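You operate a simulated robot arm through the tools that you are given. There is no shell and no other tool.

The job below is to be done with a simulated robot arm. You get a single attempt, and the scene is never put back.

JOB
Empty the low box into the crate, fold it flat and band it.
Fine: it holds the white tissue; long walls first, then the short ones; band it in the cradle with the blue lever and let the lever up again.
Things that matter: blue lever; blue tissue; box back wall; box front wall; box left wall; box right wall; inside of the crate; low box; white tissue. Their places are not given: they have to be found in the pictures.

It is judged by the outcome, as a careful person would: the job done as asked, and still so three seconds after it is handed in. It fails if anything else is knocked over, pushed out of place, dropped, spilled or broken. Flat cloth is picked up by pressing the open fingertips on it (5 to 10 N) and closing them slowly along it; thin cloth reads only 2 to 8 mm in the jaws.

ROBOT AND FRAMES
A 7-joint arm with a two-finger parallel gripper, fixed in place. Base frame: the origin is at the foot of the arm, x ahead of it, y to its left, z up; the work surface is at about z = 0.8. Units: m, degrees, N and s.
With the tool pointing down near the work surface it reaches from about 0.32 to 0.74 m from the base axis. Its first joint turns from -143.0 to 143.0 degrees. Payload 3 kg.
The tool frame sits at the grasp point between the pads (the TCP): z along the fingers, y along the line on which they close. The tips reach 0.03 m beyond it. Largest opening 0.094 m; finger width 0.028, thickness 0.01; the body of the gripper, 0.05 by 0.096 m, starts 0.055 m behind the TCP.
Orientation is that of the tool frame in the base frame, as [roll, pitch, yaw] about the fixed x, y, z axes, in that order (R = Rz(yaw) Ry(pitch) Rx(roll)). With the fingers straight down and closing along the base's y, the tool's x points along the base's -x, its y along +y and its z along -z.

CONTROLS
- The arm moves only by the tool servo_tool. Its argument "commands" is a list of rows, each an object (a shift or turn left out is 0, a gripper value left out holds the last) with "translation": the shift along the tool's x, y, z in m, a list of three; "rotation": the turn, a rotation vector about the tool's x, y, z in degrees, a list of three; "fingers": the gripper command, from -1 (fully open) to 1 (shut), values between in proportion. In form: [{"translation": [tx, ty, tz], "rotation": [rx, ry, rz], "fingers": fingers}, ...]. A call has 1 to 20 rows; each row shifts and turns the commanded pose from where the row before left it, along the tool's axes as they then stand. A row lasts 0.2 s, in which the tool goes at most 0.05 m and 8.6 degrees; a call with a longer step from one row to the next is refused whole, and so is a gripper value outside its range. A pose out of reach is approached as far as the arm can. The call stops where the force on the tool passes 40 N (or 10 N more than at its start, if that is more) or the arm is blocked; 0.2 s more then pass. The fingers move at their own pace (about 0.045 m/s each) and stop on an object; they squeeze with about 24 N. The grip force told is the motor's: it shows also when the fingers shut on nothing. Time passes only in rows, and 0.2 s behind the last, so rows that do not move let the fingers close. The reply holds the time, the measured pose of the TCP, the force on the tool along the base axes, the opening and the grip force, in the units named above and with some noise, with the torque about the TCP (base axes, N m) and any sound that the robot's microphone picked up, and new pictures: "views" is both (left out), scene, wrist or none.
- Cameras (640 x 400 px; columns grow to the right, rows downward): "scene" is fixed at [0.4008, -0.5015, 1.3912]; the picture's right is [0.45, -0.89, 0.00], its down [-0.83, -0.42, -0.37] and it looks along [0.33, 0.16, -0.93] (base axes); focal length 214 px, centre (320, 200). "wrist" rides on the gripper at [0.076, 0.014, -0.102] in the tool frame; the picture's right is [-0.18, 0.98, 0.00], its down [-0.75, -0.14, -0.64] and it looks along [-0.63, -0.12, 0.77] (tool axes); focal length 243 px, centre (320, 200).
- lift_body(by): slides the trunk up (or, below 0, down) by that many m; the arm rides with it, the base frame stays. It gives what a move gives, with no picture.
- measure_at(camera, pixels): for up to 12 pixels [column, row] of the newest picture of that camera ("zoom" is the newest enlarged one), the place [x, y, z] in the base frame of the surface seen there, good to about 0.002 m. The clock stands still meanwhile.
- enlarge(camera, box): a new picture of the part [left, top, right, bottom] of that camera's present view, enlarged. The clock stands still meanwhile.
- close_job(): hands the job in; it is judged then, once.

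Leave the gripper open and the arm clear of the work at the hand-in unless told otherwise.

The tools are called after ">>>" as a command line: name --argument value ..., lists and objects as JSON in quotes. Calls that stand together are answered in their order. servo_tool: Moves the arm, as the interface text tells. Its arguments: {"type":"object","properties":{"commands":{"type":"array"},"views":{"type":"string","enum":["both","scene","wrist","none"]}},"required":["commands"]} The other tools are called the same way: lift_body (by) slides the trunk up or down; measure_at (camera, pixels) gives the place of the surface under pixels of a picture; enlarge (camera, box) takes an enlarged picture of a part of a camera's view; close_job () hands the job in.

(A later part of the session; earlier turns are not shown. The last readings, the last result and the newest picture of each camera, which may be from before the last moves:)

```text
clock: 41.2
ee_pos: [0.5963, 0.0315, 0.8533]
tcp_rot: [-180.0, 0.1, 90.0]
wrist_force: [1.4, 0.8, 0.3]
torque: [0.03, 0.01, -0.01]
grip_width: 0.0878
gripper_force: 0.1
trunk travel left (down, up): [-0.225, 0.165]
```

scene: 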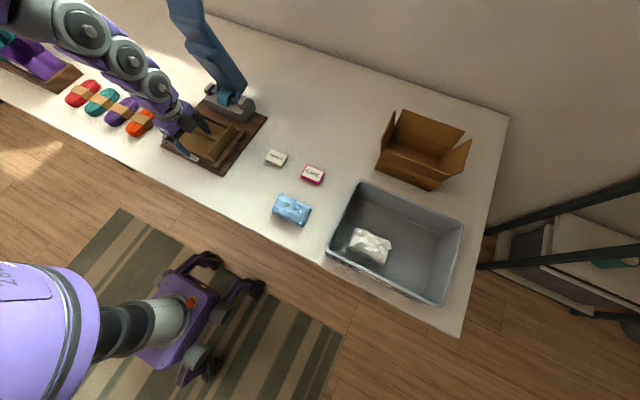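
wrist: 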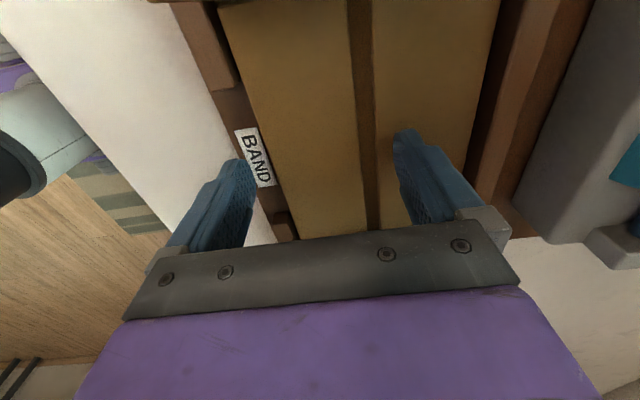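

Both long walls look flat. I'll press down about 5 mm to seat the back wall and then rise.

>>> servo_tool --commands '[{"translation": [0, 0, 0.002]}, {"translation": [0, 0, 0.002]}, {"translation": [0, 0, 0.001]}, {}]' --views "none"

```text
clock: 42.2
ee_pos: [0.5962, 0.031, 0.8491]
tcp_rot: [179.9, 0.1, 90.2]
wrist_force: [-0.4, -0.2, 2.2]
torque: [0.02, -0.11, 0.01]
grip_width: 0.088
gripper_force: 0.4
trunk travel left (down, up): [-0.225, 0.165]
```

2 N so far, with the torque showing contact on the far finger. I'll press another 2 mm and then lift to z ≈ 0.97.

>>> servo_tool --commands '[{"translation": [0, 0, 0.002]}, {}, {"translation": [0, 0, -0.005]}, {"translation": [0, 0, -0.015]}, {"translation": [0, 0, -0.03]}, {"translation": [0, 0, -0.035]}, {"translation": [0, 0, -0.035]}, {}]'

>>> measure_at --camera "wrist" --pixels '[[290, 40], [320, 80], [290, 120], [360, 40], [380, 100], [345, 60], [330, 40], [400, 40], [250, 5], [320, 170], [380, 160], [350, 175]]'

```text
clock: 44.0
ee_pos: [0.5984, 0.0323, 0.9657]
tcp_rot: [179.9, 0.1, 90.0]
wrist_force: [0.5, 0.0, 0.4]
torque: [0.02, 0.01, 0.0]
grip_width: 0.0878
gripper_force: 0.1
trunk travel left (down, up): [-0.225, 0.165]
```

scene: 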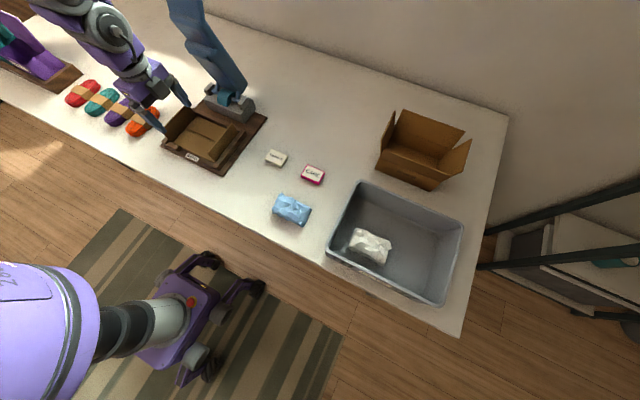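
wrist: 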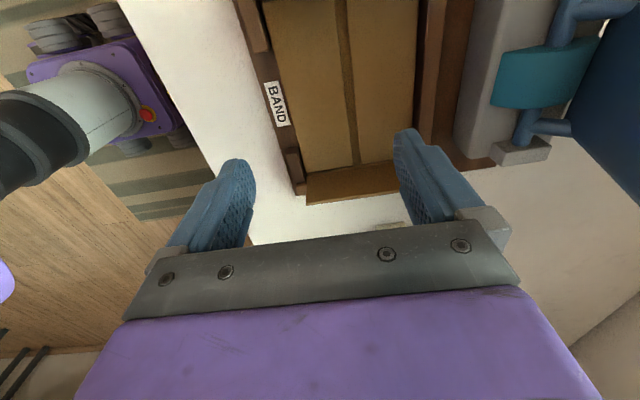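

```text
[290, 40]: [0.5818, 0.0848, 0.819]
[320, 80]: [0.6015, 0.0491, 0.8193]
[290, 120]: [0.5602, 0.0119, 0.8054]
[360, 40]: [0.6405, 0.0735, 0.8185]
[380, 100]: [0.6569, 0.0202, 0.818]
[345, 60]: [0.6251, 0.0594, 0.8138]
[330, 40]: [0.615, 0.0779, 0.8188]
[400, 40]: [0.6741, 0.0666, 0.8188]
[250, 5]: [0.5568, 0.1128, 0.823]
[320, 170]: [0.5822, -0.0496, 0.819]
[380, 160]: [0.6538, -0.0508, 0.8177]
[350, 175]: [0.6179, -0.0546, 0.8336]
```

Both long walls read z 0.818–0.819, flat. Next come the short walls. I'll turn the tool back −90° so the fingers open along y, and move to (0.625, 0.087), so the +y finger can go down outside the left wall.

>>> servo_tool --commands '[{"rotation": [0, 0, -8.2]}, {"rotation": [0, 0, -8.2]}, {"rotation": [0, 0, -8.2]}, {"rotation": [0, 0, -8.2]}, {"rotation": [0, 0, -8.2]}, {"rotation": [0, 0, -8.2]}, {"rotation": [0, 0, -8.2]}, {"rotation": [0, 0, -8.2]}, {"rotation": [0, 0, -8.2]}, {"rotation": [0, 0, -8.2]}, {"rotation": [0, 0, -8.0]}, {"translation": [-0.009, 0.018, 0]}, {"translation": [-0.009, 0.018, 0]}, {"translation": [-0.008, 0.018, 0]}, {}]'

```text
clock: 47.2
ee_pos: [0.6221, 0.0854, 0.9661]
tcp_rot: [-179.8, 0.0, -179.9]
wrist_force: [0.4, 0.5, -0.4]
torque: [0.01, -0.01, -0.02]
grip_width: 0.0882
gripper_force: 0.0
trunk travel left (down, up): [-0.225, 0.165]
```

scene: 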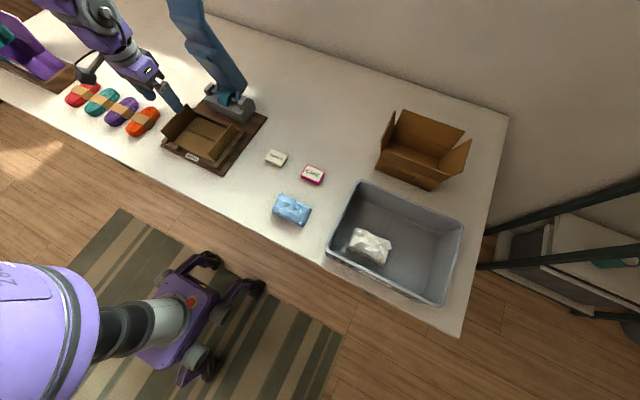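
wrist: 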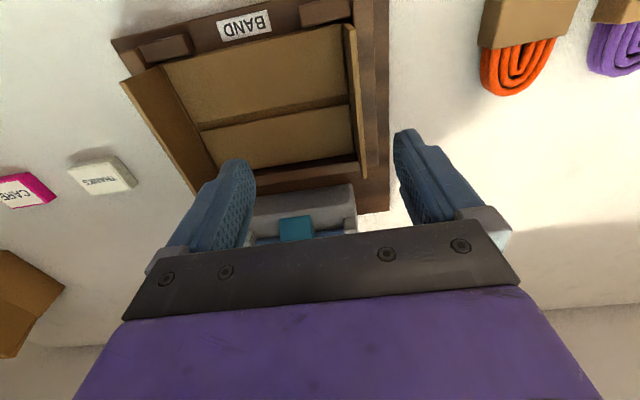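

The two short walls stand at the sides of the box in the wrist view. I'll measure their rims so the finger placement is exact.

>>> measure_at --camera "wrist" --pixels '[[346, 40], [352, 90], [360, 150], [363, 175], [368, 90], [378, 90], [385, 110], [125, 85], [150, 120], [180, 165], [165, 90], [200, 160]]'

```text
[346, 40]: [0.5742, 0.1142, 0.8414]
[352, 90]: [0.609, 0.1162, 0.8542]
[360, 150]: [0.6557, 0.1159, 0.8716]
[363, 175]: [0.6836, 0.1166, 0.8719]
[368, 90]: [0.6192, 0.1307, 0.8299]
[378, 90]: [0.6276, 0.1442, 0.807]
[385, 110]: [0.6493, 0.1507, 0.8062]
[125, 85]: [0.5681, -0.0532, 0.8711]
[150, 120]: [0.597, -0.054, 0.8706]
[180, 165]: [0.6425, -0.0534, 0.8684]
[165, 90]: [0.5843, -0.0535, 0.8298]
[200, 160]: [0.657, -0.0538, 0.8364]
```

The left wall's outer face is near y 0.119, and the finger's inner face will be at about 0.130. I'll go down until the tips are at z ≈ 0.853.

>>> servo_tool --commands '[{"translation": [-0.003, 0.001, 0.02]}, {"translation": [0, 0, 0.025]}, {"translation": [0, 0, 0.02]}, {"translation": [0, 0, 0.018]}, {}]'

```text
clock: 48.4
ee_pos: [0.6252, 0.0858, 0.8837]
tcp_rot: [-179.8, 0.0, -180.0]
wrist_force: [-0.3, 0.5, -0.2]
torque: [0.04, 0.03, 0.01]
grip_width: 0.0879
gripper_force: 0.0
trunk travel left (down, up): [-0.225, 0.165]
```

scene: 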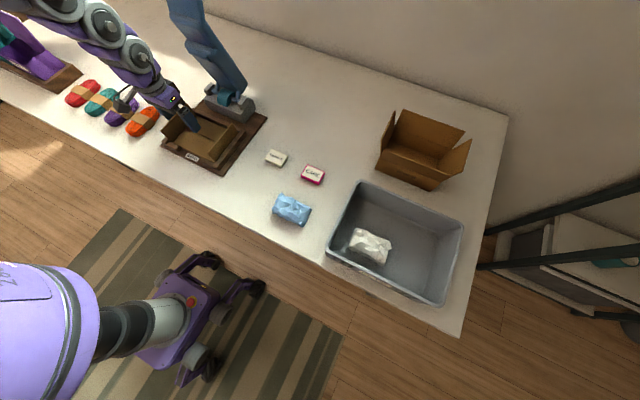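
wrist: 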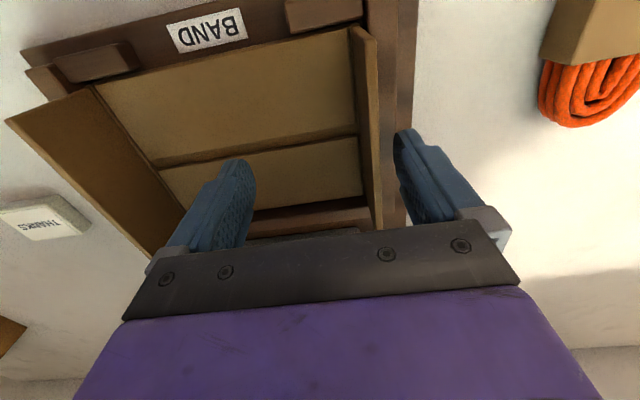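

The +y finger is outside the left wall. I'll push toward −y and then follow the arc down in one smooth run, with small steps.

>>> servo_tool --commands '[{"translation": [0, -0.008, 0]}, {"translation": [0, -0.007, 0]}, {"translation": [0, -0.007, 0]}, {"translation": [0, -0.008, 0]}, {"translation": [0, -0.009, 0.004]}, {"translation": [0, -0.008, 0.006]}, {"translation": [0, -0.005, 0.007]}, {"translation": [0, -0.003, 0.006]}, {"translation": [0, -0.001, 0.002]}, {}]'

```text
clock: 50.6
ee_pos: [0.6253, 0.0299, 0.8584]
tcp_rot: [-179.9, 0.0, -180.0]
wrist_force: [-0.1, -0.2, -0.2]
torque: [0.01, -0.02, 0.0]
grip_width: 0.0882
gripper_force: 0.0
trunk travel left (down, up): [-0.225, 0.165]
```

scene: 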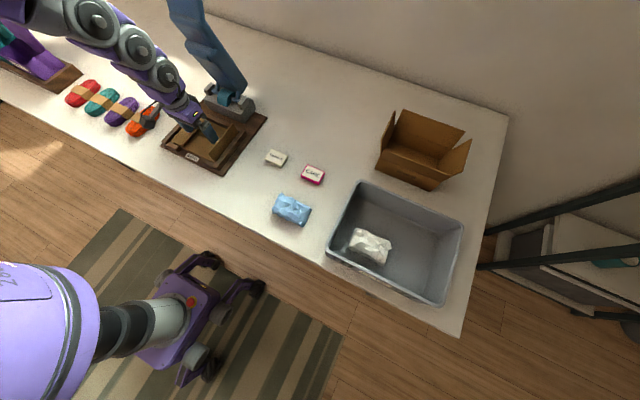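
wrist: 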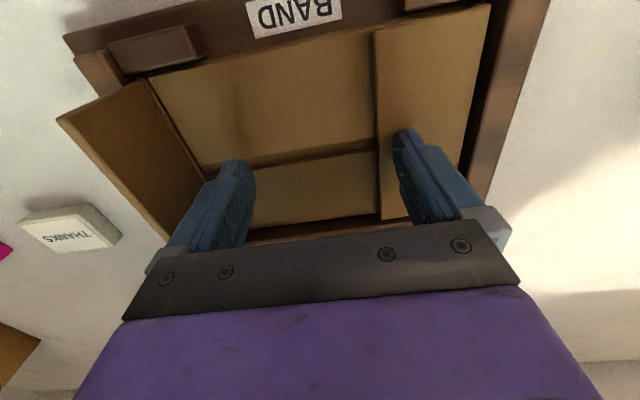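

The left wall is down almost flat. I'll press a few millimetres to seat it.

>>> servo_tool --commands '[{"translation": [0, 0, 0.002]}, {"translation": [0, 0, 0.002]}, {}]' --views "none"

```text
clock: 51.4
ee_pos: [0.6255, 0.0308, 0.8536]
tcp_rot: [-179.9, 0.1, 179.9]
wrist_force: [0.4, -0.2, 10.4]
torque: [0.49, 0.02, 0.0]
grip_width: 0.088
gripper_force: 0.1
trunk travel left (down, up): [-0.225, 0.165]
```

10 N of contact with the tip at z ≈ 0.823, so the left wall is seated. I'll rise to 0.965 and shift to y ≈ −0.028 so the −y finger can go outside the right wall.

>>> servo_tool --commands '[{"translation": [0, 0, -0.006]}, {"translation": [0, 0, -0.015]}, {"translation": [0, 0, -0.03]}, {"translation": [0, 0, -0.03]}, {"translation": [0, 0, -0.03]}, {"translation": [0, -0.02, 0]}, {"translation": [0, -0.02, 0]}, {"translation": [0, -0.019, 0]}, {}]'

>>> measure_at --camera "wrist" --pixels '[[290, 40], [300, 80], [310, 120], [320, 160], [340, 40], [350, 80], [360, 120], [370, 160], [240, 50], [250, 100], [260, 150], [400, 60]]'

```text
clock: 53.4
ee_pos: [0.626, -0.0285, 0.9666]
tcp_rot: [-179.9, 0.0, -179.9]
wrist_force: [0.3, 0.6, 0.2]
torque: [-0.03, 0.02, 0.0]
grip_width: 0.0879
gripper_force: 0.1
trunk travel left (down, up): [-0.225, 0.165]
```

scene: 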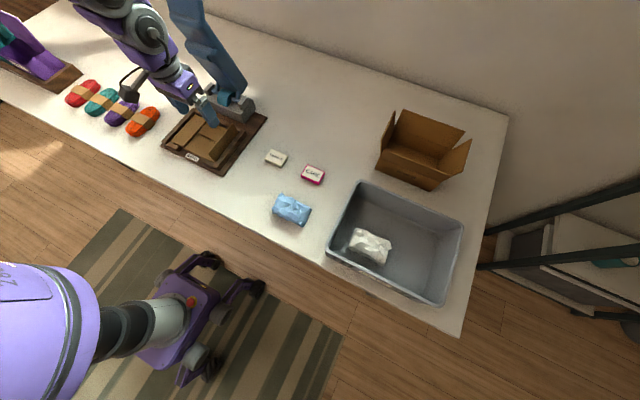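
wrist: 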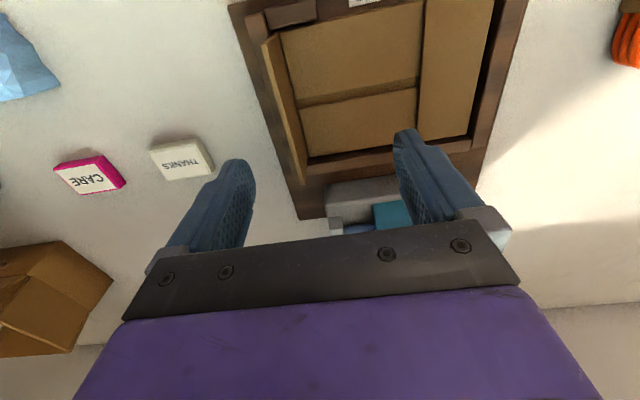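

```text
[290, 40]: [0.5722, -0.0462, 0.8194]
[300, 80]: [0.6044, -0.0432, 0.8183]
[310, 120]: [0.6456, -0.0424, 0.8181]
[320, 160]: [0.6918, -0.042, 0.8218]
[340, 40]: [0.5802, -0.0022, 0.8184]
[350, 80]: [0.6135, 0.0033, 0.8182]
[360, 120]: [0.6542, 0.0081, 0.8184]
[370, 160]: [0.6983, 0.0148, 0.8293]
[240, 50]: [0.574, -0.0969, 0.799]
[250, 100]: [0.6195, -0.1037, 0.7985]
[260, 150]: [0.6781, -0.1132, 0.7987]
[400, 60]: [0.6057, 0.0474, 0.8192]
```

The left wall lies flat and the right wall stands at y ≈ −0.057. The −y finger's inner face is at about −0.0725. I'll go down until the tips are at 0.853.

>>> servo_tool --commands '[{"translation": [0, 0, 0.02]}, {"translation": [0, 0, 0.025]}, {"translation": [0, 0, 0.02]}, {"translation": [0, 0, 0.018]}, {}]'

```text
clock: 54.6
ee_pos: [0.6251, -0.0307, 0.8818]
tcp_rot: [-179.8, 0.1, 180.0]
wrist_force: [-0.5, -0.2, 0.7]
torque: [0.0, -0.02, 0.02]
grip_width: 0.0878
gripper_force: 0.0
trunk travel left (down, up): [-0.225, 0.165]
```

scene: 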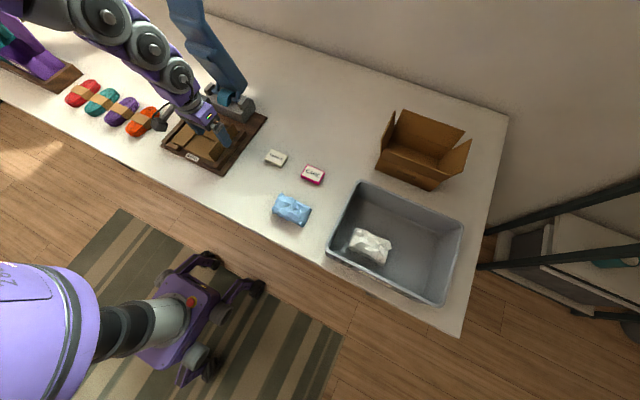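
wrist: 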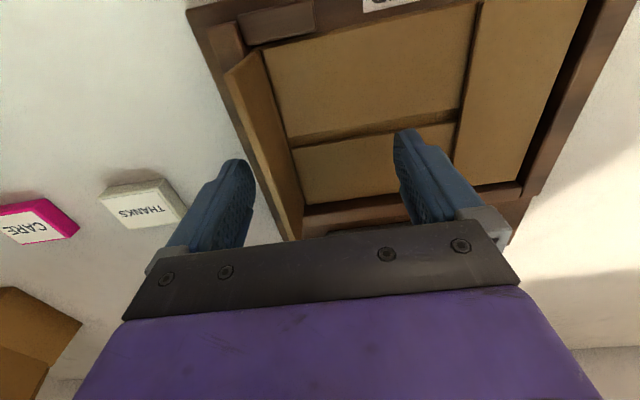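

The −y finger is outside the right wall. I'll push toward +y and follow the arc down.

>>> servo_tool --commands '[{"translation": [0, 0.009, 0]}, {"translation": [0, 0.009, 0]}, {"translation": [0, 0.009, 0]}, {"translation": [0, 0.008, 0]}, {"translation": [0, 0.009, 0.004]}, {"translation": [0, 0.008, 0.006]}, {"translation": [0, 0.005, 0.007]}, {"translation": [0, 0.003, 0.006]}, {"translation": [0, 0.001, 0.001]}, {}]'

```text
clock: 56.8
ee_pos: [0.6259, 0.0329, 0.858]
tcp_rot: [-179.9, 0.1, -179.9]
wrist_force: [0.3, 0.5, 1.1]
torque: [-0.01, 0.0, 0.02]
grip_width: 0.0879
gripper_force: 0.0
trunk travel left (down, up): [-0.225, 0.165]
```

scene: 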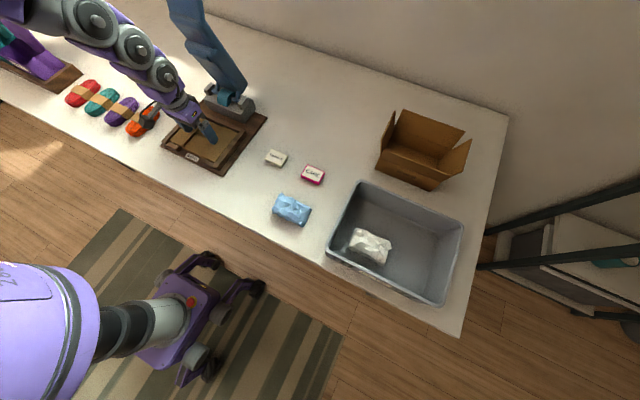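
wrist: 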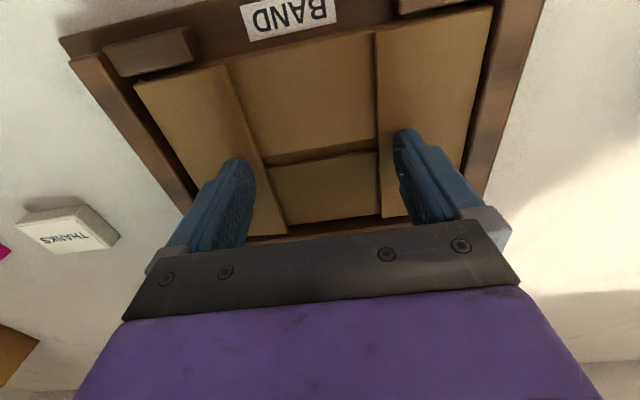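

All four walls are folded in. I'll press both short walls down together until I feel contact, then lift clear.

>>> servo_tool --commands '[{"translation": [0, 0, 0.002]}, {"translation": [0, 0, 0.002]}, {"translation": [0, 0, 0.001]}, {}]' --views "none"

```text
clock: 57.8
ee_pos: [0.6268, 0.0319, 0.8549]
tcp_rot: [-180.0, 0.3, 180.0]
wrist_force: [0.0, 0.9, 17.7]
torque: [0.29, 0.08, -0.01]
grip_width: 0.088
gripper_force: 0.3
trunk travel left (down, up): [-0.225, 0.165]
```

18 N on both walls, so all are seated. I'll lift straight up and back to get a view of the folded box and of the whole lever.

>>> servo_tool --commands '[{"translation": [0, 0, -0.006]}, {"translation": [0, 0, -0.015]}, {"translation": [0, 0, -0.03]}, {"translation": [0.01, 0, -0.04]}, {"translation": [0.02, 0, -0.04]}, {"translation": [0.02, -0.01, -0.04]}, {"translation": [0.02, -0.02, -0.04]}, {"translation": [0.02, -0.03, -0.04]}, {"translation": [0.02, -0.03, -0.04]}, {"translation": [0.02, -0.03, -0.04]}, {"translation": [0.01, -0.03, -0.04]}, {"translation": [0, -0.02, -0.04]}, {}]'

>>> enlarge --camera "scene" --box '[140, 0, 290, 190]'

```text
refused: row 8 steps farther than a row can; nothing moved
```

```text
2.11 times, centred on (215, 95) of scene
```

zoom: 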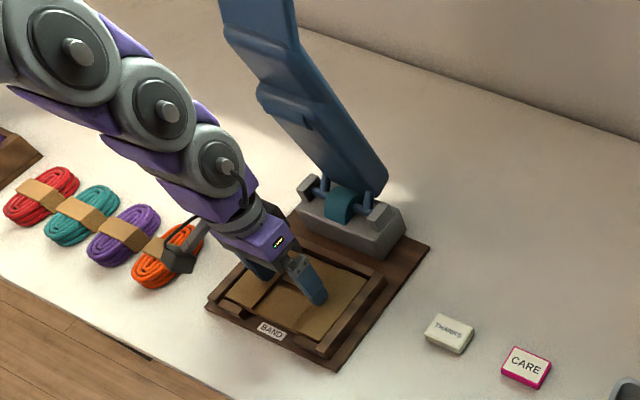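

The call was refused because one row was a little too long, so nothing moved. I'll repeat the retreat with shorter steps.

>>> servo_tool --commands '[{"translation": [0, 0, -0.006]}, {"translation": [0, 0, -0.015]}, {"translation": [0, 0, -0.03]}, {"translation": [0.01, 0, -0.03]}, {"translation": [0.02, 0, -0.03]}, {"translation": [0.02, -0.01, -0.03]}, {"translation": [0.02, -0.02, -0.03]}, {"translation": [0.02, -0.02, -0.03]}, {"translation": [0.02, -0.02, -0.03]}, {"translation": [0.02, -0.02, -0.03]}, {"translation": [0.01, -0.02, -0.03]}, {"translation": [0, -0.02, -0.03]}, {"translation": [0, -0.02, -0.03]}, {"translation": [0, -0.02, -0.03]}, {}]'

>>> enlarge --camera "scene" --box '[140, 0, 290, 190]'

```text
clock: 61.0
ee_pos: [0.4858, -0.1358, 1.2347]
tcp_rot: [-179.9, 0.0, -180.0]
wrist_force: [-0.3, -0.6, 0.6]
torque: [-0.02, 0.02, 0.0]
grip_width: 0.0882
gripper_force: 0.1
trunk travel left (down, up): [-0.225, 0.165]
```

scene: 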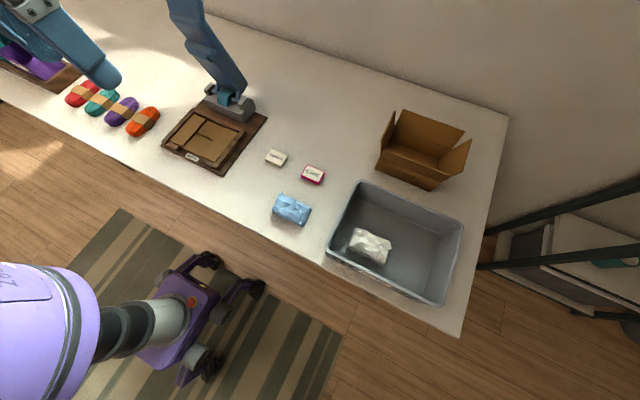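
wrist: 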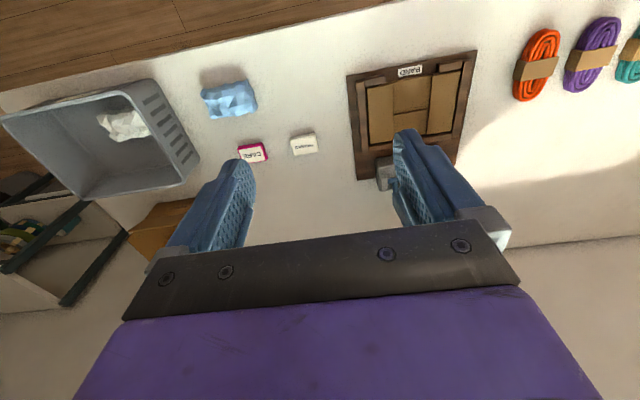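

```text
2.11 times, centred on (215, 95) of scene
```

zoom: 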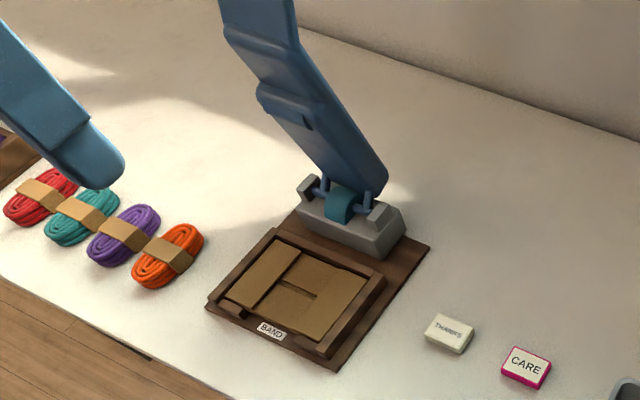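

The box is folded flat in the cradle, but the finger hides the lever here. I'll shift to about (0.45, −0.27) so the lever falls on the right edge of the wrist view, past the finger.

>>> servo_tool --commands '[{"translation": [0.01, -0.03, 0]}, {"translation": [0.01, -0.03, 0]}, {"translation": [0.01, -0.03, -0.005]}, {"translation": [0.005, -0.03, -0.005]}, {"translation": [0, -0.015, 0]}, {}]'

```text
clock: 62.4
ee_pos: [0.4509, -0.2732, 1.2454]
tcp_rot: [-179.9, -0.1, -179.9]
wrist_force: [0.1, 0.5, 0.0]
torque: [-0.01, -0.02, 0.02]
grip_width: 0.0879
gripper_force: 0.1
trunk travel left (down, up): [-0.225, 0.165]
```

scene: 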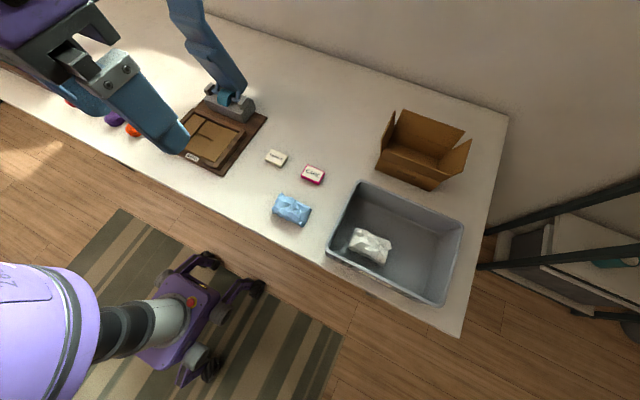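
wrist: 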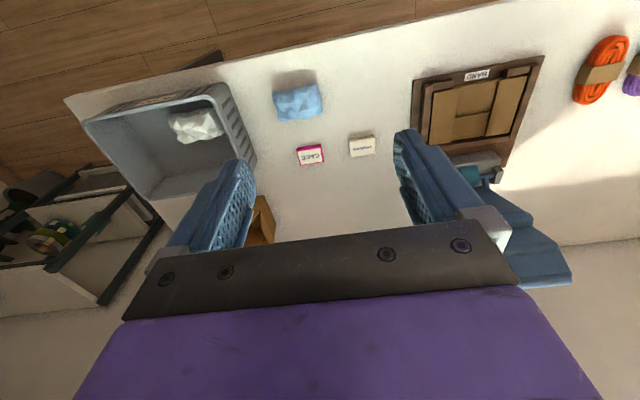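

The lever now shows at (500–570, 185–285), with its top end near (570,265). I'll enlarge that part and measure along it.

>>> enlarge --camera "wrist" --box '[440, 140, 620, 310]'

>>> measure_at --camera "wrist" --pixels '[[500, 195], [515, 205], [525, 215], [520, 225], [535, 230], [525, 245], [545, 245], [535, 265], [555, 265], [565, 275], [568, 262], [530, 283]]'

```text
2.35 times, centred on (530, 225) of wrist
```

zoom: 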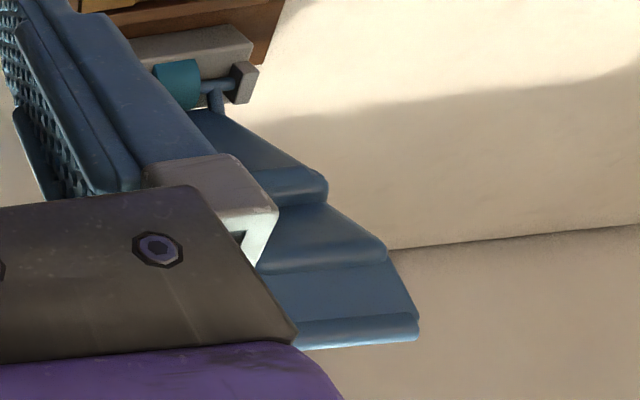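

```text
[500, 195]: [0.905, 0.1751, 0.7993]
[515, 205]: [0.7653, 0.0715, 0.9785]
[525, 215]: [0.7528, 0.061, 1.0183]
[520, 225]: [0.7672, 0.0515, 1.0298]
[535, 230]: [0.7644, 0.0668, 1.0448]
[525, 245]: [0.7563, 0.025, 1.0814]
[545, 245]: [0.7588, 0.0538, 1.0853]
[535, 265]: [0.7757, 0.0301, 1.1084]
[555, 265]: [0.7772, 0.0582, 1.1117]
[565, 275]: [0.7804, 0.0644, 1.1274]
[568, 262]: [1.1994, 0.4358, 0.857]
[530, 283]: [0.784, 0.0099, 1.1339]
```

The lever's front runs from z ≈ 0.90 up to its end at about z 1.135, with x between 0.75 and 0.785. To see its full width at the top end, I'll shift another 0.06 toward −y.

>>> servo_tool --commands '[{"translation": [0, -0.03, -0.01]}, {"translation": [0, -0.03, -0.01]}, {}]'

>>> enlarge --camera "wrist" --box '[480, 130, 640, 310]'

>>> enlarge --camera "scene" --box '[150, 0, 260, 110]'

```text
clock: 63.2
ee_pos: [0.4506, -0.3357, 1.2655]
tcp_rot: [179.9, 0.0, -180.0]
wrist_force: [0.4, -0.6, 0.4]
torque: [0.02, 0.01, 0.04]
grip_width: 0.0875
gripper_force: 0.0
trunk travel left (down, up): [-0.225, 0.165]
```

scene: 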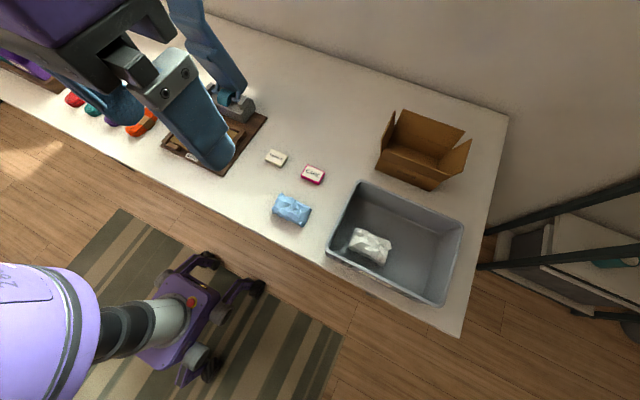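
wrist: 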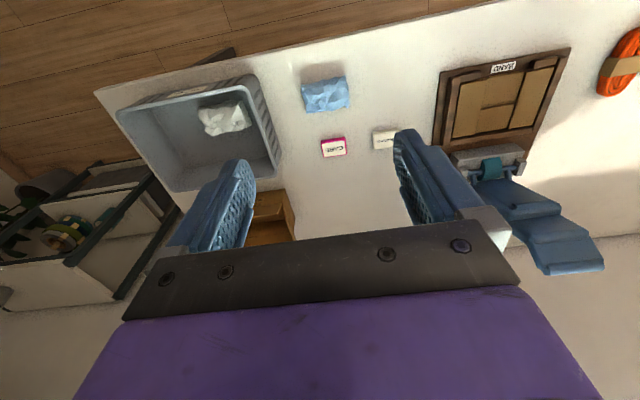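

```text
2.22 times, centred on (560, 220) of wrist
```

zoom: 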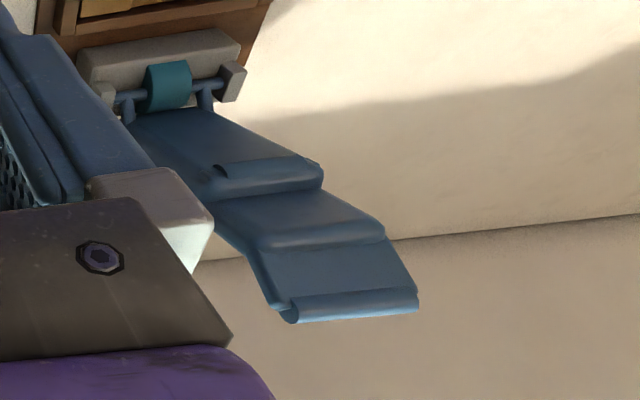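

```text
3.64 times, centred on (205, 55) of scene
```

zoom: 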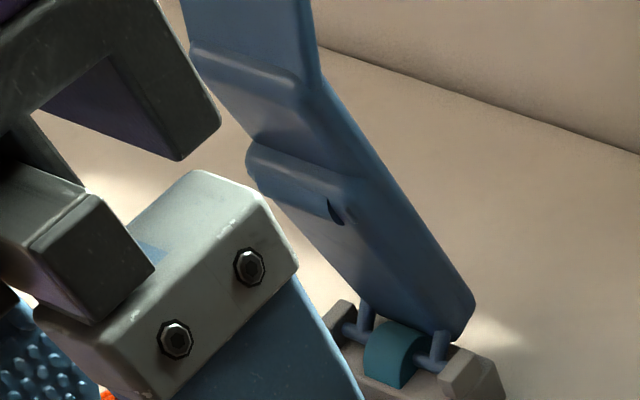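

The full lever is visible now in the wrist view: pivot, plate, two ridges and the handle with a rolled end. I'll measure its edges there.

>>> measure_at --camera "wrist" --pixels '[[602, 266], [548, 271], [575, 267], [590, 243], [532, 246], [562, 243], [585, 232], [557, 236], [530, 232], [558, 210], [540, 212], [515, 190]]'

>>> measure_at --camera "zoom" --pixels '[[210, 20], [290, 20], [310, 20], [215, 60], [300, 60], [312, 70], [340, 120], [260, 150], [330, 170], [380, 180], [350, 230], [450, 300]]'

```text
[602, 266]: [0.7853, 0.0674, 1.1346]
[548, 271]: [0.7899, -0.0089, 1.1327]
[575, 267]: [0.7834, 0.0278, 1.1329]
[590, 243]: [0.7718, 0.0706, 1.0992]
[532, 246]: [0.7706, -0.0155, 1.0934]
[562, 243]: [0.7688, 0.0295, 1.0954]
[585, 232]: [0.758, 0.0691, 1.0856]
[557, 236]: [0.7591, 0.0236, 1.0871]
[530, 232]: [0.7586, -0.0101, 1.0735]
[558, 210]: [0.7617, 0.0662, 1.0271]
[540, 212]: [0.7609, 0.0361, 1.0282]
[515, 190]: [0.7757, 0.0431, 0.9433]
```

```text
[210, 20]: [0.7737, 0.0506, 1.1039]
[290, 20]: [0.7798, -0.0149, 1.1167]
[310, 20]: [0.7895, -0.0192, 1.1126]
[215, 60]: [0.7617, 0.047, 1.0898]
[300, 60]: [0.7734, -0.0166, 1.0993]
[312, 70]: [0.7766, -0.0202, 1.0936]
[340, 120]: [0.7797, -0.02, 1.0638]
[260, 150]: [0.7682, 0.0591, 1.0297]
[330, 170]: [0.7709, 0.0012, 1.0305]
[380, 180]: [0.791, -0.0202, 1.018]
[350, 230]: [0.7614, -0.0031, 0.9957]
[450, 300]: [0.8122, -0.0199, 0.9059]
```

The lever is about 0.1 m wide (y −0.02 to 0.08), which is wider than my jaws. It is thin at the top (front x ≈ 0.785, back ≈ 0.797, end z ≈ 1.137). So I'll hook it from behind with the fingers about 0.04 apart and tilted forward, then draw it down. First I'll travel to (0.60, 0.03, 1.25) and tilt 24°.

>>> servo_tool --commands '[{"translation": [-0.0125, 0.0305, 0.00125], "fingers": 0.15}, {"translation": [-0.0125, 0.0305, 0.00125]}, {"translation": [-0.0125, 0.0305, 0.00125]}, {"translation": [-0.0125, 0.0305, 0.00125]}, {"translation": [-0.0125, 0.0305, 0.00125]}, {"translation": [-0.0125, 0.0305, 0.00125]}, {"translation": [-0.0125, 0.0305, 0.00125]}, {"translation": [-0.0125, 0.0305, 0.00125]}, {"translation": [-0.0125, 0.0305, 0.00125]}, {"translation": [-0.0125, 0.0305, 0.00125]}, {"translation": [-0.0125, 0.0305, 0.00125]}, {"translation": [-0.0125, 0.0305, 0.00125]}, {"rotation": [0, -8, 0]}, {"rotation": [0, -8, 0]}, {"rotation": [0, -8, 0]}, {}]'

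```text
clock: 66.6
ee_pos: [0.6011, 0.0341, 1.2496]
tcp_rot: [-180.0, 24.0, -179.9]
wrist_force: [-0.7, 0.2, -0.3]
torque: [-0.01, -0.03, 0.01]
grip_width: 0.0402
gripper_force: 0.1
trunk travel left (down, up): [-0.225, 0.165]
```

scene: 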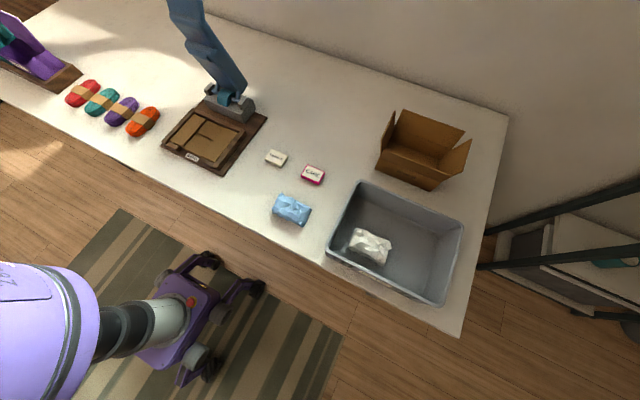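
wrist: 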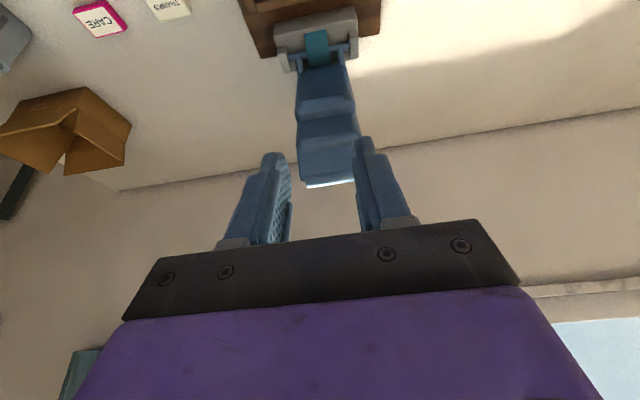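

Now I have a clear view of the lever's end at (330,183). I'll enlarge and measure its top edge before going over it.

>>> enlarge --camera "wrist" --box '[260, 20, 400, 210]'

>>> measure_at --camera "wrist" --pixels '[[305, 185], [330, 183], [350, 180], [330, 178], [303, 178], [354, 174], [330, 187], [315, 160], [345, 155], [325, 110], [325, 130], [318, 45]]'

```text
2.11 times, centred on (330, 115) of wrist
```

zoom: 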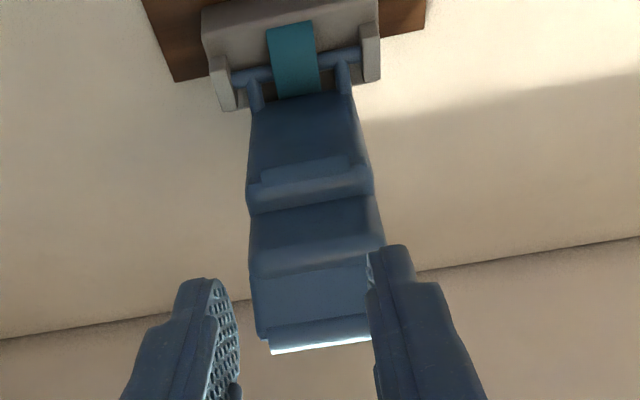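

```text
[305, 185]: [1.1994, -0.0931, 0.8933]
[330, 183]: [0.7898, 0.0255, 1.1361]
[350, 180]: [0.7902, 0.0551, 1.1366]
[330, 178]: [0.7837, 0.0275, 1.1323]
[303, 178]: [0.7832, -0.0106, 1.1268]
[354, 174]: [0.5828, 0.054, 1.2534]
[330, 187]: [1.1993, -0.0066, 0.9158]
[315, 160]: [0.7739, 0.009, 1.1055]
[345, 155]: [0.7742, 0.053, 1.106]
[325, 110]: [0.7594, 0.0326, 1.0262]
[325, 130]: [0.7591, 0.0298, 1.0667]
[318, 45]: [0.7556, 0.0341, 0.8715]
```

The lever's end is at x ≈ 0.79, z ≈ 1.137, centred at y ≈ 0.029. I'll go forward over it with the tips staying above z 1.18, to TCP (0.822, 0.03, 1.215).

>>> servo_tool --commands '[{"translation": [-0.0234, -0.0006, 0.0152]}, {"translation": [-0.0234, -0.0006, 0.0152]}, {"translation": [-0.0234, -0.0006, 0.0152]}, {"translation": [-0.0234, -0.0006, 0.0152]}, {"translation": [-0.0234, -0.0006, 0.0152]}, {"translation": [-0.0234, -0.0006, 0.0152]}, {"translation": [-0.0234, -0.0006, 0.0152]}, {"translation": [-0.0234, 0, 0.0152]}, {}]'

```text
clock: 68.6
ee_pos: [0.8191, 0.0315, 1.2168]
tcp_rot: [-179.9, 24.2, -179.9]
wrist_force: [0.6, 0.1, 0.8]
torque: [0.02, 0.03, 0.0]
grip_width: 0.0402
gripper_force: 0.1
trunk travel left (down, up): [-0.225, 0.165]
```

scene: 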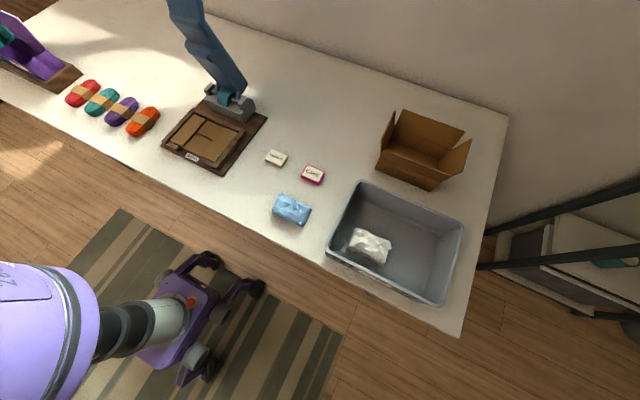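
wrist: 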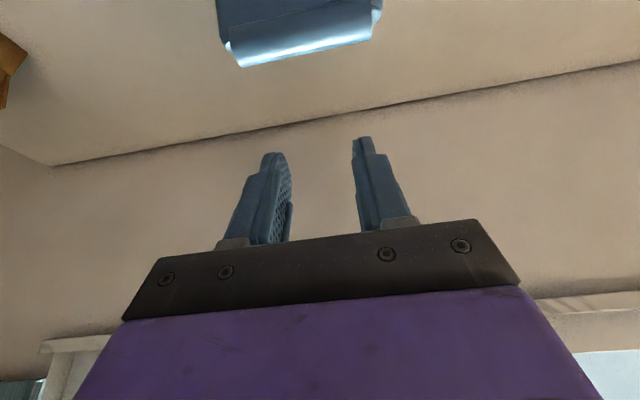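

The lever's rolled end is now at the top of the wrist picture (300,40), on the robot side of the fingers. I'll measure its top and back edge.

>>> measure_at --camera "wrist" --pixels '[[240, 64], [300, 52], [370, 38], [300, 40], [300, 30], [300, 55], [232, 45], [376, 20], [300, 20], [300, 10], [222, 20], [374, 5]]'

```text
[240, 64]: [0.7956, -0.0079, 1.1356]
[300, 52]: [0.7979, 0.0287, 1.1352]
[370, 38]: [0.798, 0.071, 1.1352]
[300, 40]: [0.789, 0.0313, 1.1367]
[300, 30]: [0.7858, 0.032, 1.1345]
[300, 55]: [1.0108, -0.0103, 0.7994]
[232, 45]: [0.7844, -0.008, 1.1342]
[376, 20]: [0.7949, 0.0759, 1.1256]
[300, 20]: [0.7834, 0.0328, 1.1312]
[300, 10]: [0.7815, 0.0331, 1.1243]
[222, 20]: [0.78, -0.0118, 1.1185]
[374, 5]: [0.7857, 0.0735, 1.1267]
```

The back edge of the lever is at (0.798, z 1.135). I'll lower about 0.07 m straight down so the tips go behind the lever with roughly a 1 cm gap.

>>> servo_tool --commands '[{"translation": [0.0061, 0, 0.0137]}, {"translation": [0.0061, 0, 0.0137]}, {"translation": [0.0061, 0, 0.0137]}, {"translation": [0.0061, 0, 0.0137]}, {"translation": [0.0049, 0, 0.011]}, {}]'

```text
clock: 70.0
ee_pos: [0.8223, 0.0299, 1.1429]
tcp_rot: [-179.9, 24.0, -179.9]
wrist_force: [-0.3, 0.0, 0.0]
torque: [0.03, -0.02, -0.01]
grip_width: 0.0403
gripper_force: 0.1
trunk travel left (down, up): [-0.225, 0.165]
```

scene: 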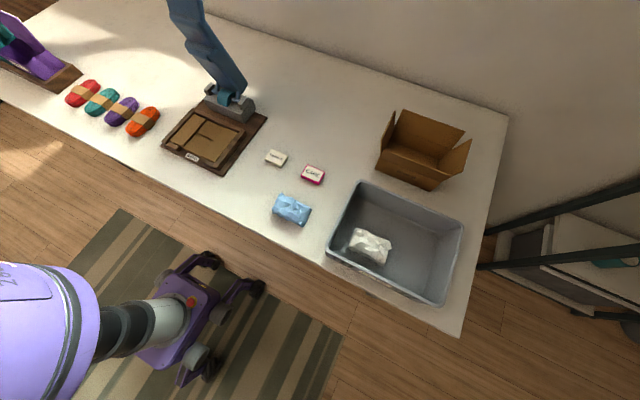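
wrist: 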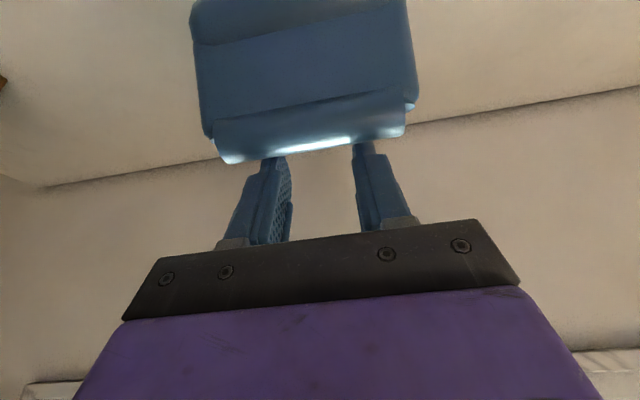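

The tips are behind the lever with no contact. I'll draw the lever toward the robot in small steps and read the force.

>>> servo_tool --commands '[{"translation": [0.0103, 0, -0.0036]}, {"translation": [0.0103, 0, -0.0036]}, {"translation": [0.0096, 0, -0.0043]}, {"translation": [0.0096, 0, -0.0043]}, {}]'

```text
clock: 71.2
ee_pos: [0.7783, 0.0302, 1.1433]
tcp_rot: [-179.9, 24.0, -179.9]
wrist_force: [0.5, 0.4, -0.9]
torque: [0.01, 0.02, -0.02]
grip_width: 0.0401
gripper_force: 0.1
trunk travel left (down, up): [-0.225, 0.165]
```

scene: 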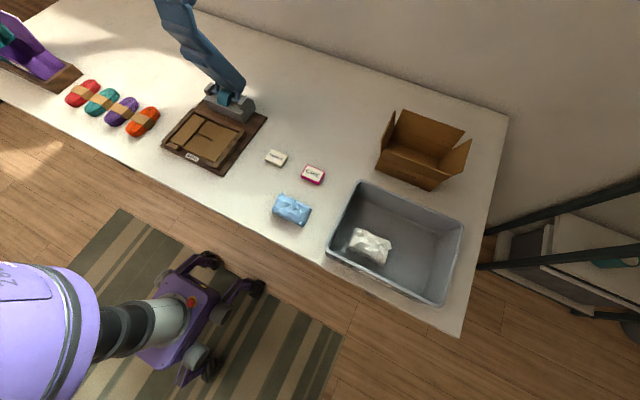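
wrist: 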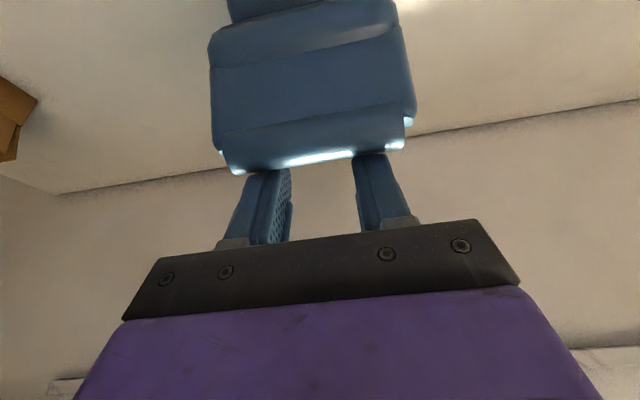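

The lever follows with only about 0.5 N, so it swings easily. I'll continue along the arc in small steps.

>>> servo_tool --commands '[{"translation": [0.01, 0, -0.0034]}, {"translation": [0.01, 0, -0.0034]}, {"translation": [0.0102, 0, -0.0025]}, {"translation": [0.0102, 0, -0.0025]}, {}]'

```text
clock: 72.4
ee_pos: [0.7373, 0.029, 1.1365]
tcp_rot: [-180.0, 24.1, -179.9]
wrist_force: [-0.4, 0.4, 0.4]
torque: [0.02, 0.01, 0.0]
grip_width: 0.0401
gripper_force: 0.2
trunk travel left (down, up): [-0.225, 0.165]
```

scene: 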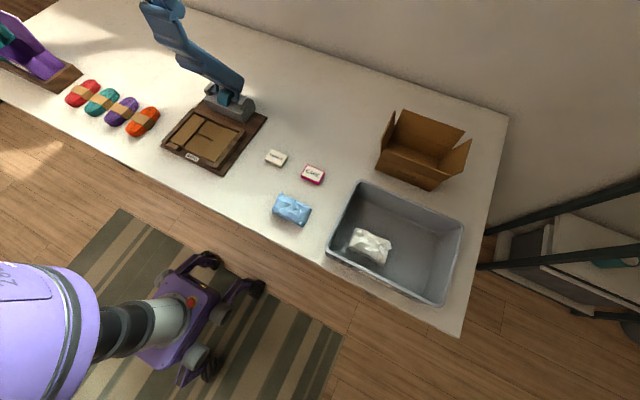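
wrist: 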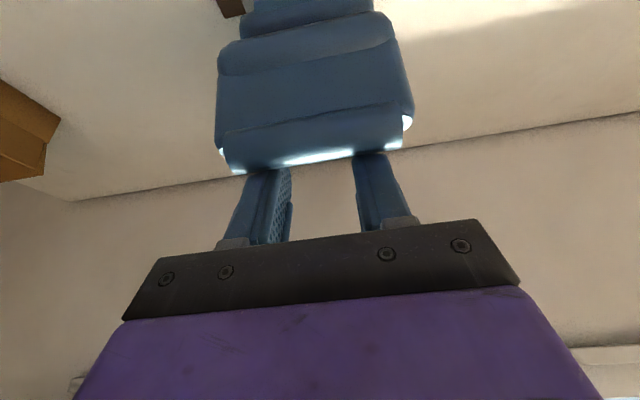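

The lever keeps following with the tips still behind it. I'll continue along the arc from about 15° to 35° of lean.

>>> servo_tool --commands '[{"translation": [0.0104, 0, -0.0016]}, {"translation": [0.0104, 0, -0.0016]}, {"translation": [0.0104, 0, -0.0007]}, {"translation": [0.0104, 0, -0.0007]}, {"translation": [0.0105, 0, 0.0002]}, {"translation": [0.0105, 0, 0.0002]}, {"translation": [0.0105, 0, 0.0011]}, {"translation": [0.0105, 0, 0.0011]}, {}]'

```text
clock: 74.4
ee_pos: [0.6598, 0.0304, 1.1043]
tcp_rot: [-179.9, 23.9, -180.0]
wrist_force: [0.4, 0.1, 0.8]
torque: [0.01, 0.01, 0.0]
grip_width: 0.0398
gripper_force: 0.1
trunk travel left (down, up): [-0.225, 0.165]
```

scene: 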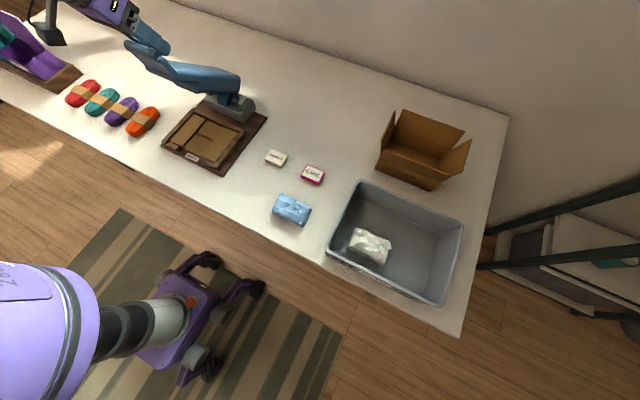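
wrist: 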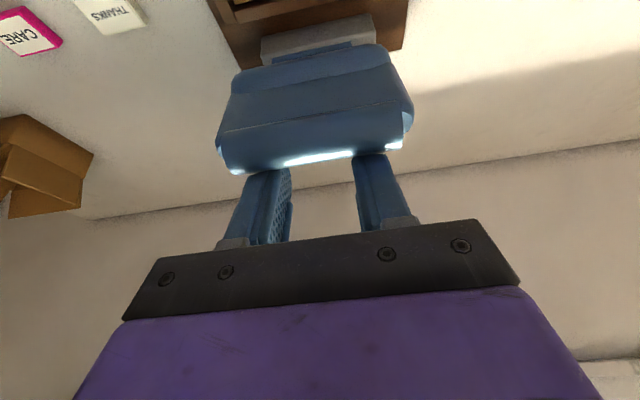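

The lever has leaned about 35° and the tips match the planned arc. Next I'll take it from 35° to 60°.

>>> servo_tool --commands '[{"translation": [0.0102, 0, 0.002]}, {"translation": [0.0102, 0, 0.0021]}, {"translation": [0.01, 0, 0.0028]}, {"translation": [0.01, 0, 0.0029]}, {"translation": [0.0097, 0, 0.0037]}, {"translation": [0.0098, 0, 0.0038]}, {"translation": [0.0094, 0, 0.0046]}, {"translation": [0.0094, 0, 0.0046]}, {"translation": [0.009, 0, 0.0054]}, {"translation": [0.009, 0, 0.0055]}, {}]'

```text
clock: 76.8
ee_pos: [0.5863, 0.0294, 1.0302]
tcp_rot: [-179.8, 24.0, -179.9]
wrist_force: [-0.4, 0.7, 0.6]
torque: [0.02, -0.01, 0.01]
grip_width: 0.0399
gripper_force: 0.0
trunk travel left (down, up): [-0.225, 0.165]
```

scene: 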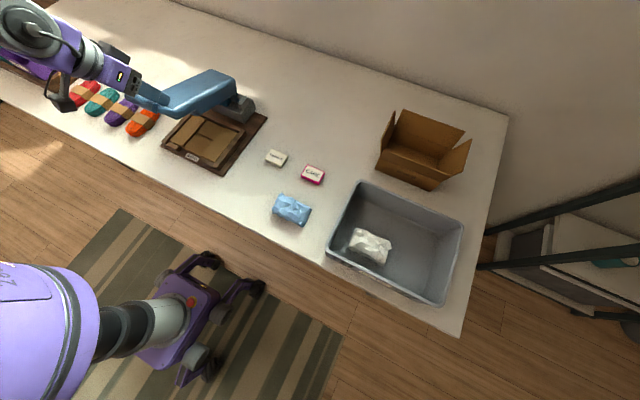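
wrist: 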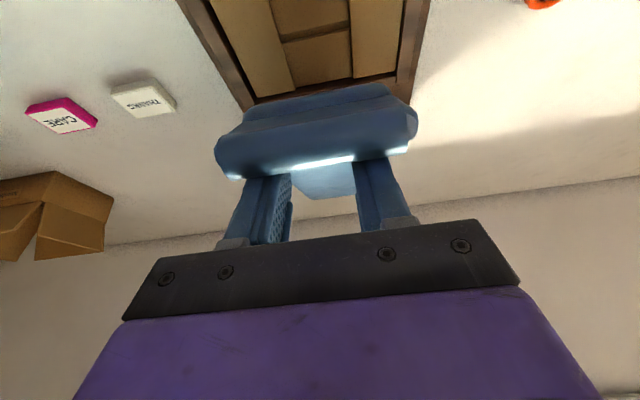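

The lever is at about 60° and the box is still flat beneath it. I'll continue to about 80°.

>>> servo_tool --commands '[{"translation": [0.0085, 0, 0.0061]}, {"translation": [0.0085, 0, 0.0062]}, {"translation": [0.0079, 0, 0.0069]}, {"translation": [0.0079, 0, 0.0069]}, {"translation": [0.0072, 0, 0.0075]}, {"translation": [0.0072, 0, 0.0076]}, {"translation": [0.0066, 0, 0.0081]}, {"translation": [0.0066, 0, 0.0082]}, {}]'

```text
clock: 78.8
ee_pos: [0.5553, 0.0299, 0.9522]
tcp_rot: [-179.8, 24.1, -179.9]
wrist_force: [0.1, 0.0, 0.5]
torque: [0.02, -0.01, 0.0]
grip_width: 0.0398
gripper_force: 0.0
trunk travel left (down, up): [-0.225, 0.165]
```

scene: 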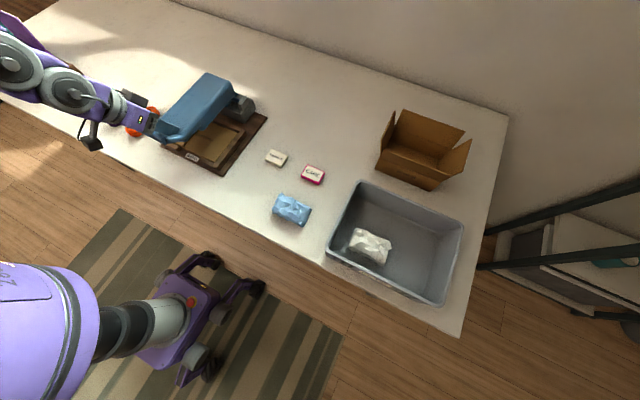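
wrist: 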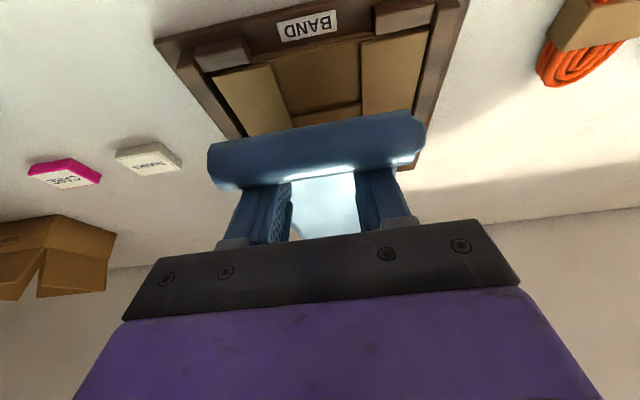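

The lever is at about 80°. I'll continue down in slower steps and watch for contact with the box.

>>> servo_tool --commands '[{"translation": [0.0058, 0, 0.0087]}, {"translation": [0.0058, 0, 0.0087]}, {"translation": [0.0051, 0, 0.0092]}, {}]' --views "none"

```text
clock: 79.8
ee_pos: [0.5489, 0.0283, 0.921]
tcp_rot: [-179.8, 24.1, -179.9]
wrist_force: [0.0, 0.5, -0.3]
torque: [0.0, 0.03, 0.0]
grip_width: 0.0397
gripper_force: 0.0
trunk travel left (down, up): [-0.225, 0.165]
```

>>> servo_tool --commands '[{"translation": [0.0025, 0, 0.0045]}, {"translation": [0.0025, 0, 0.0045]}, {"translation": [0.0022, 0, 0.0045]}, {}]'

```text
clock: 80.8
ee_pos: [0.5489, 0.0277, 0.9063]
tcp_rot: [-179.8, 23.9, -179.8]
wrist_force: [0.2, -0.8, 0.2]
torque: [0.02, 0.01, 0.01]
grip_width: 0.04
gripper_force: 0.2
trunk travel left (down, up): [-0.225, 0.165]
```

scene: 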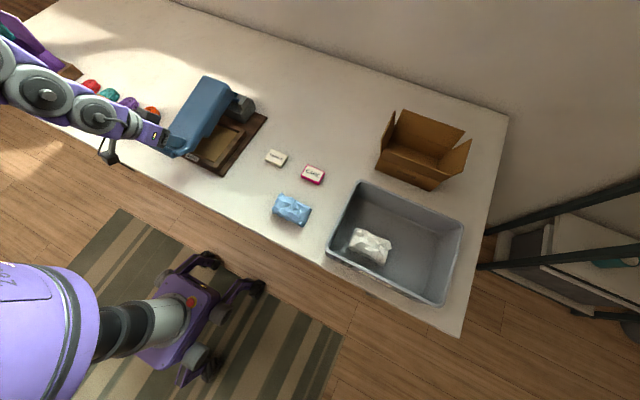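
wrist: 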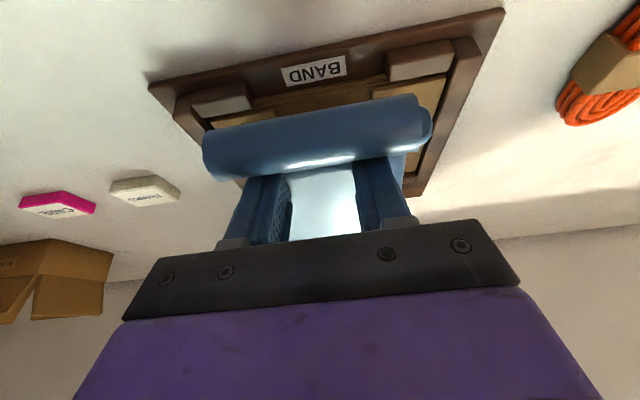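

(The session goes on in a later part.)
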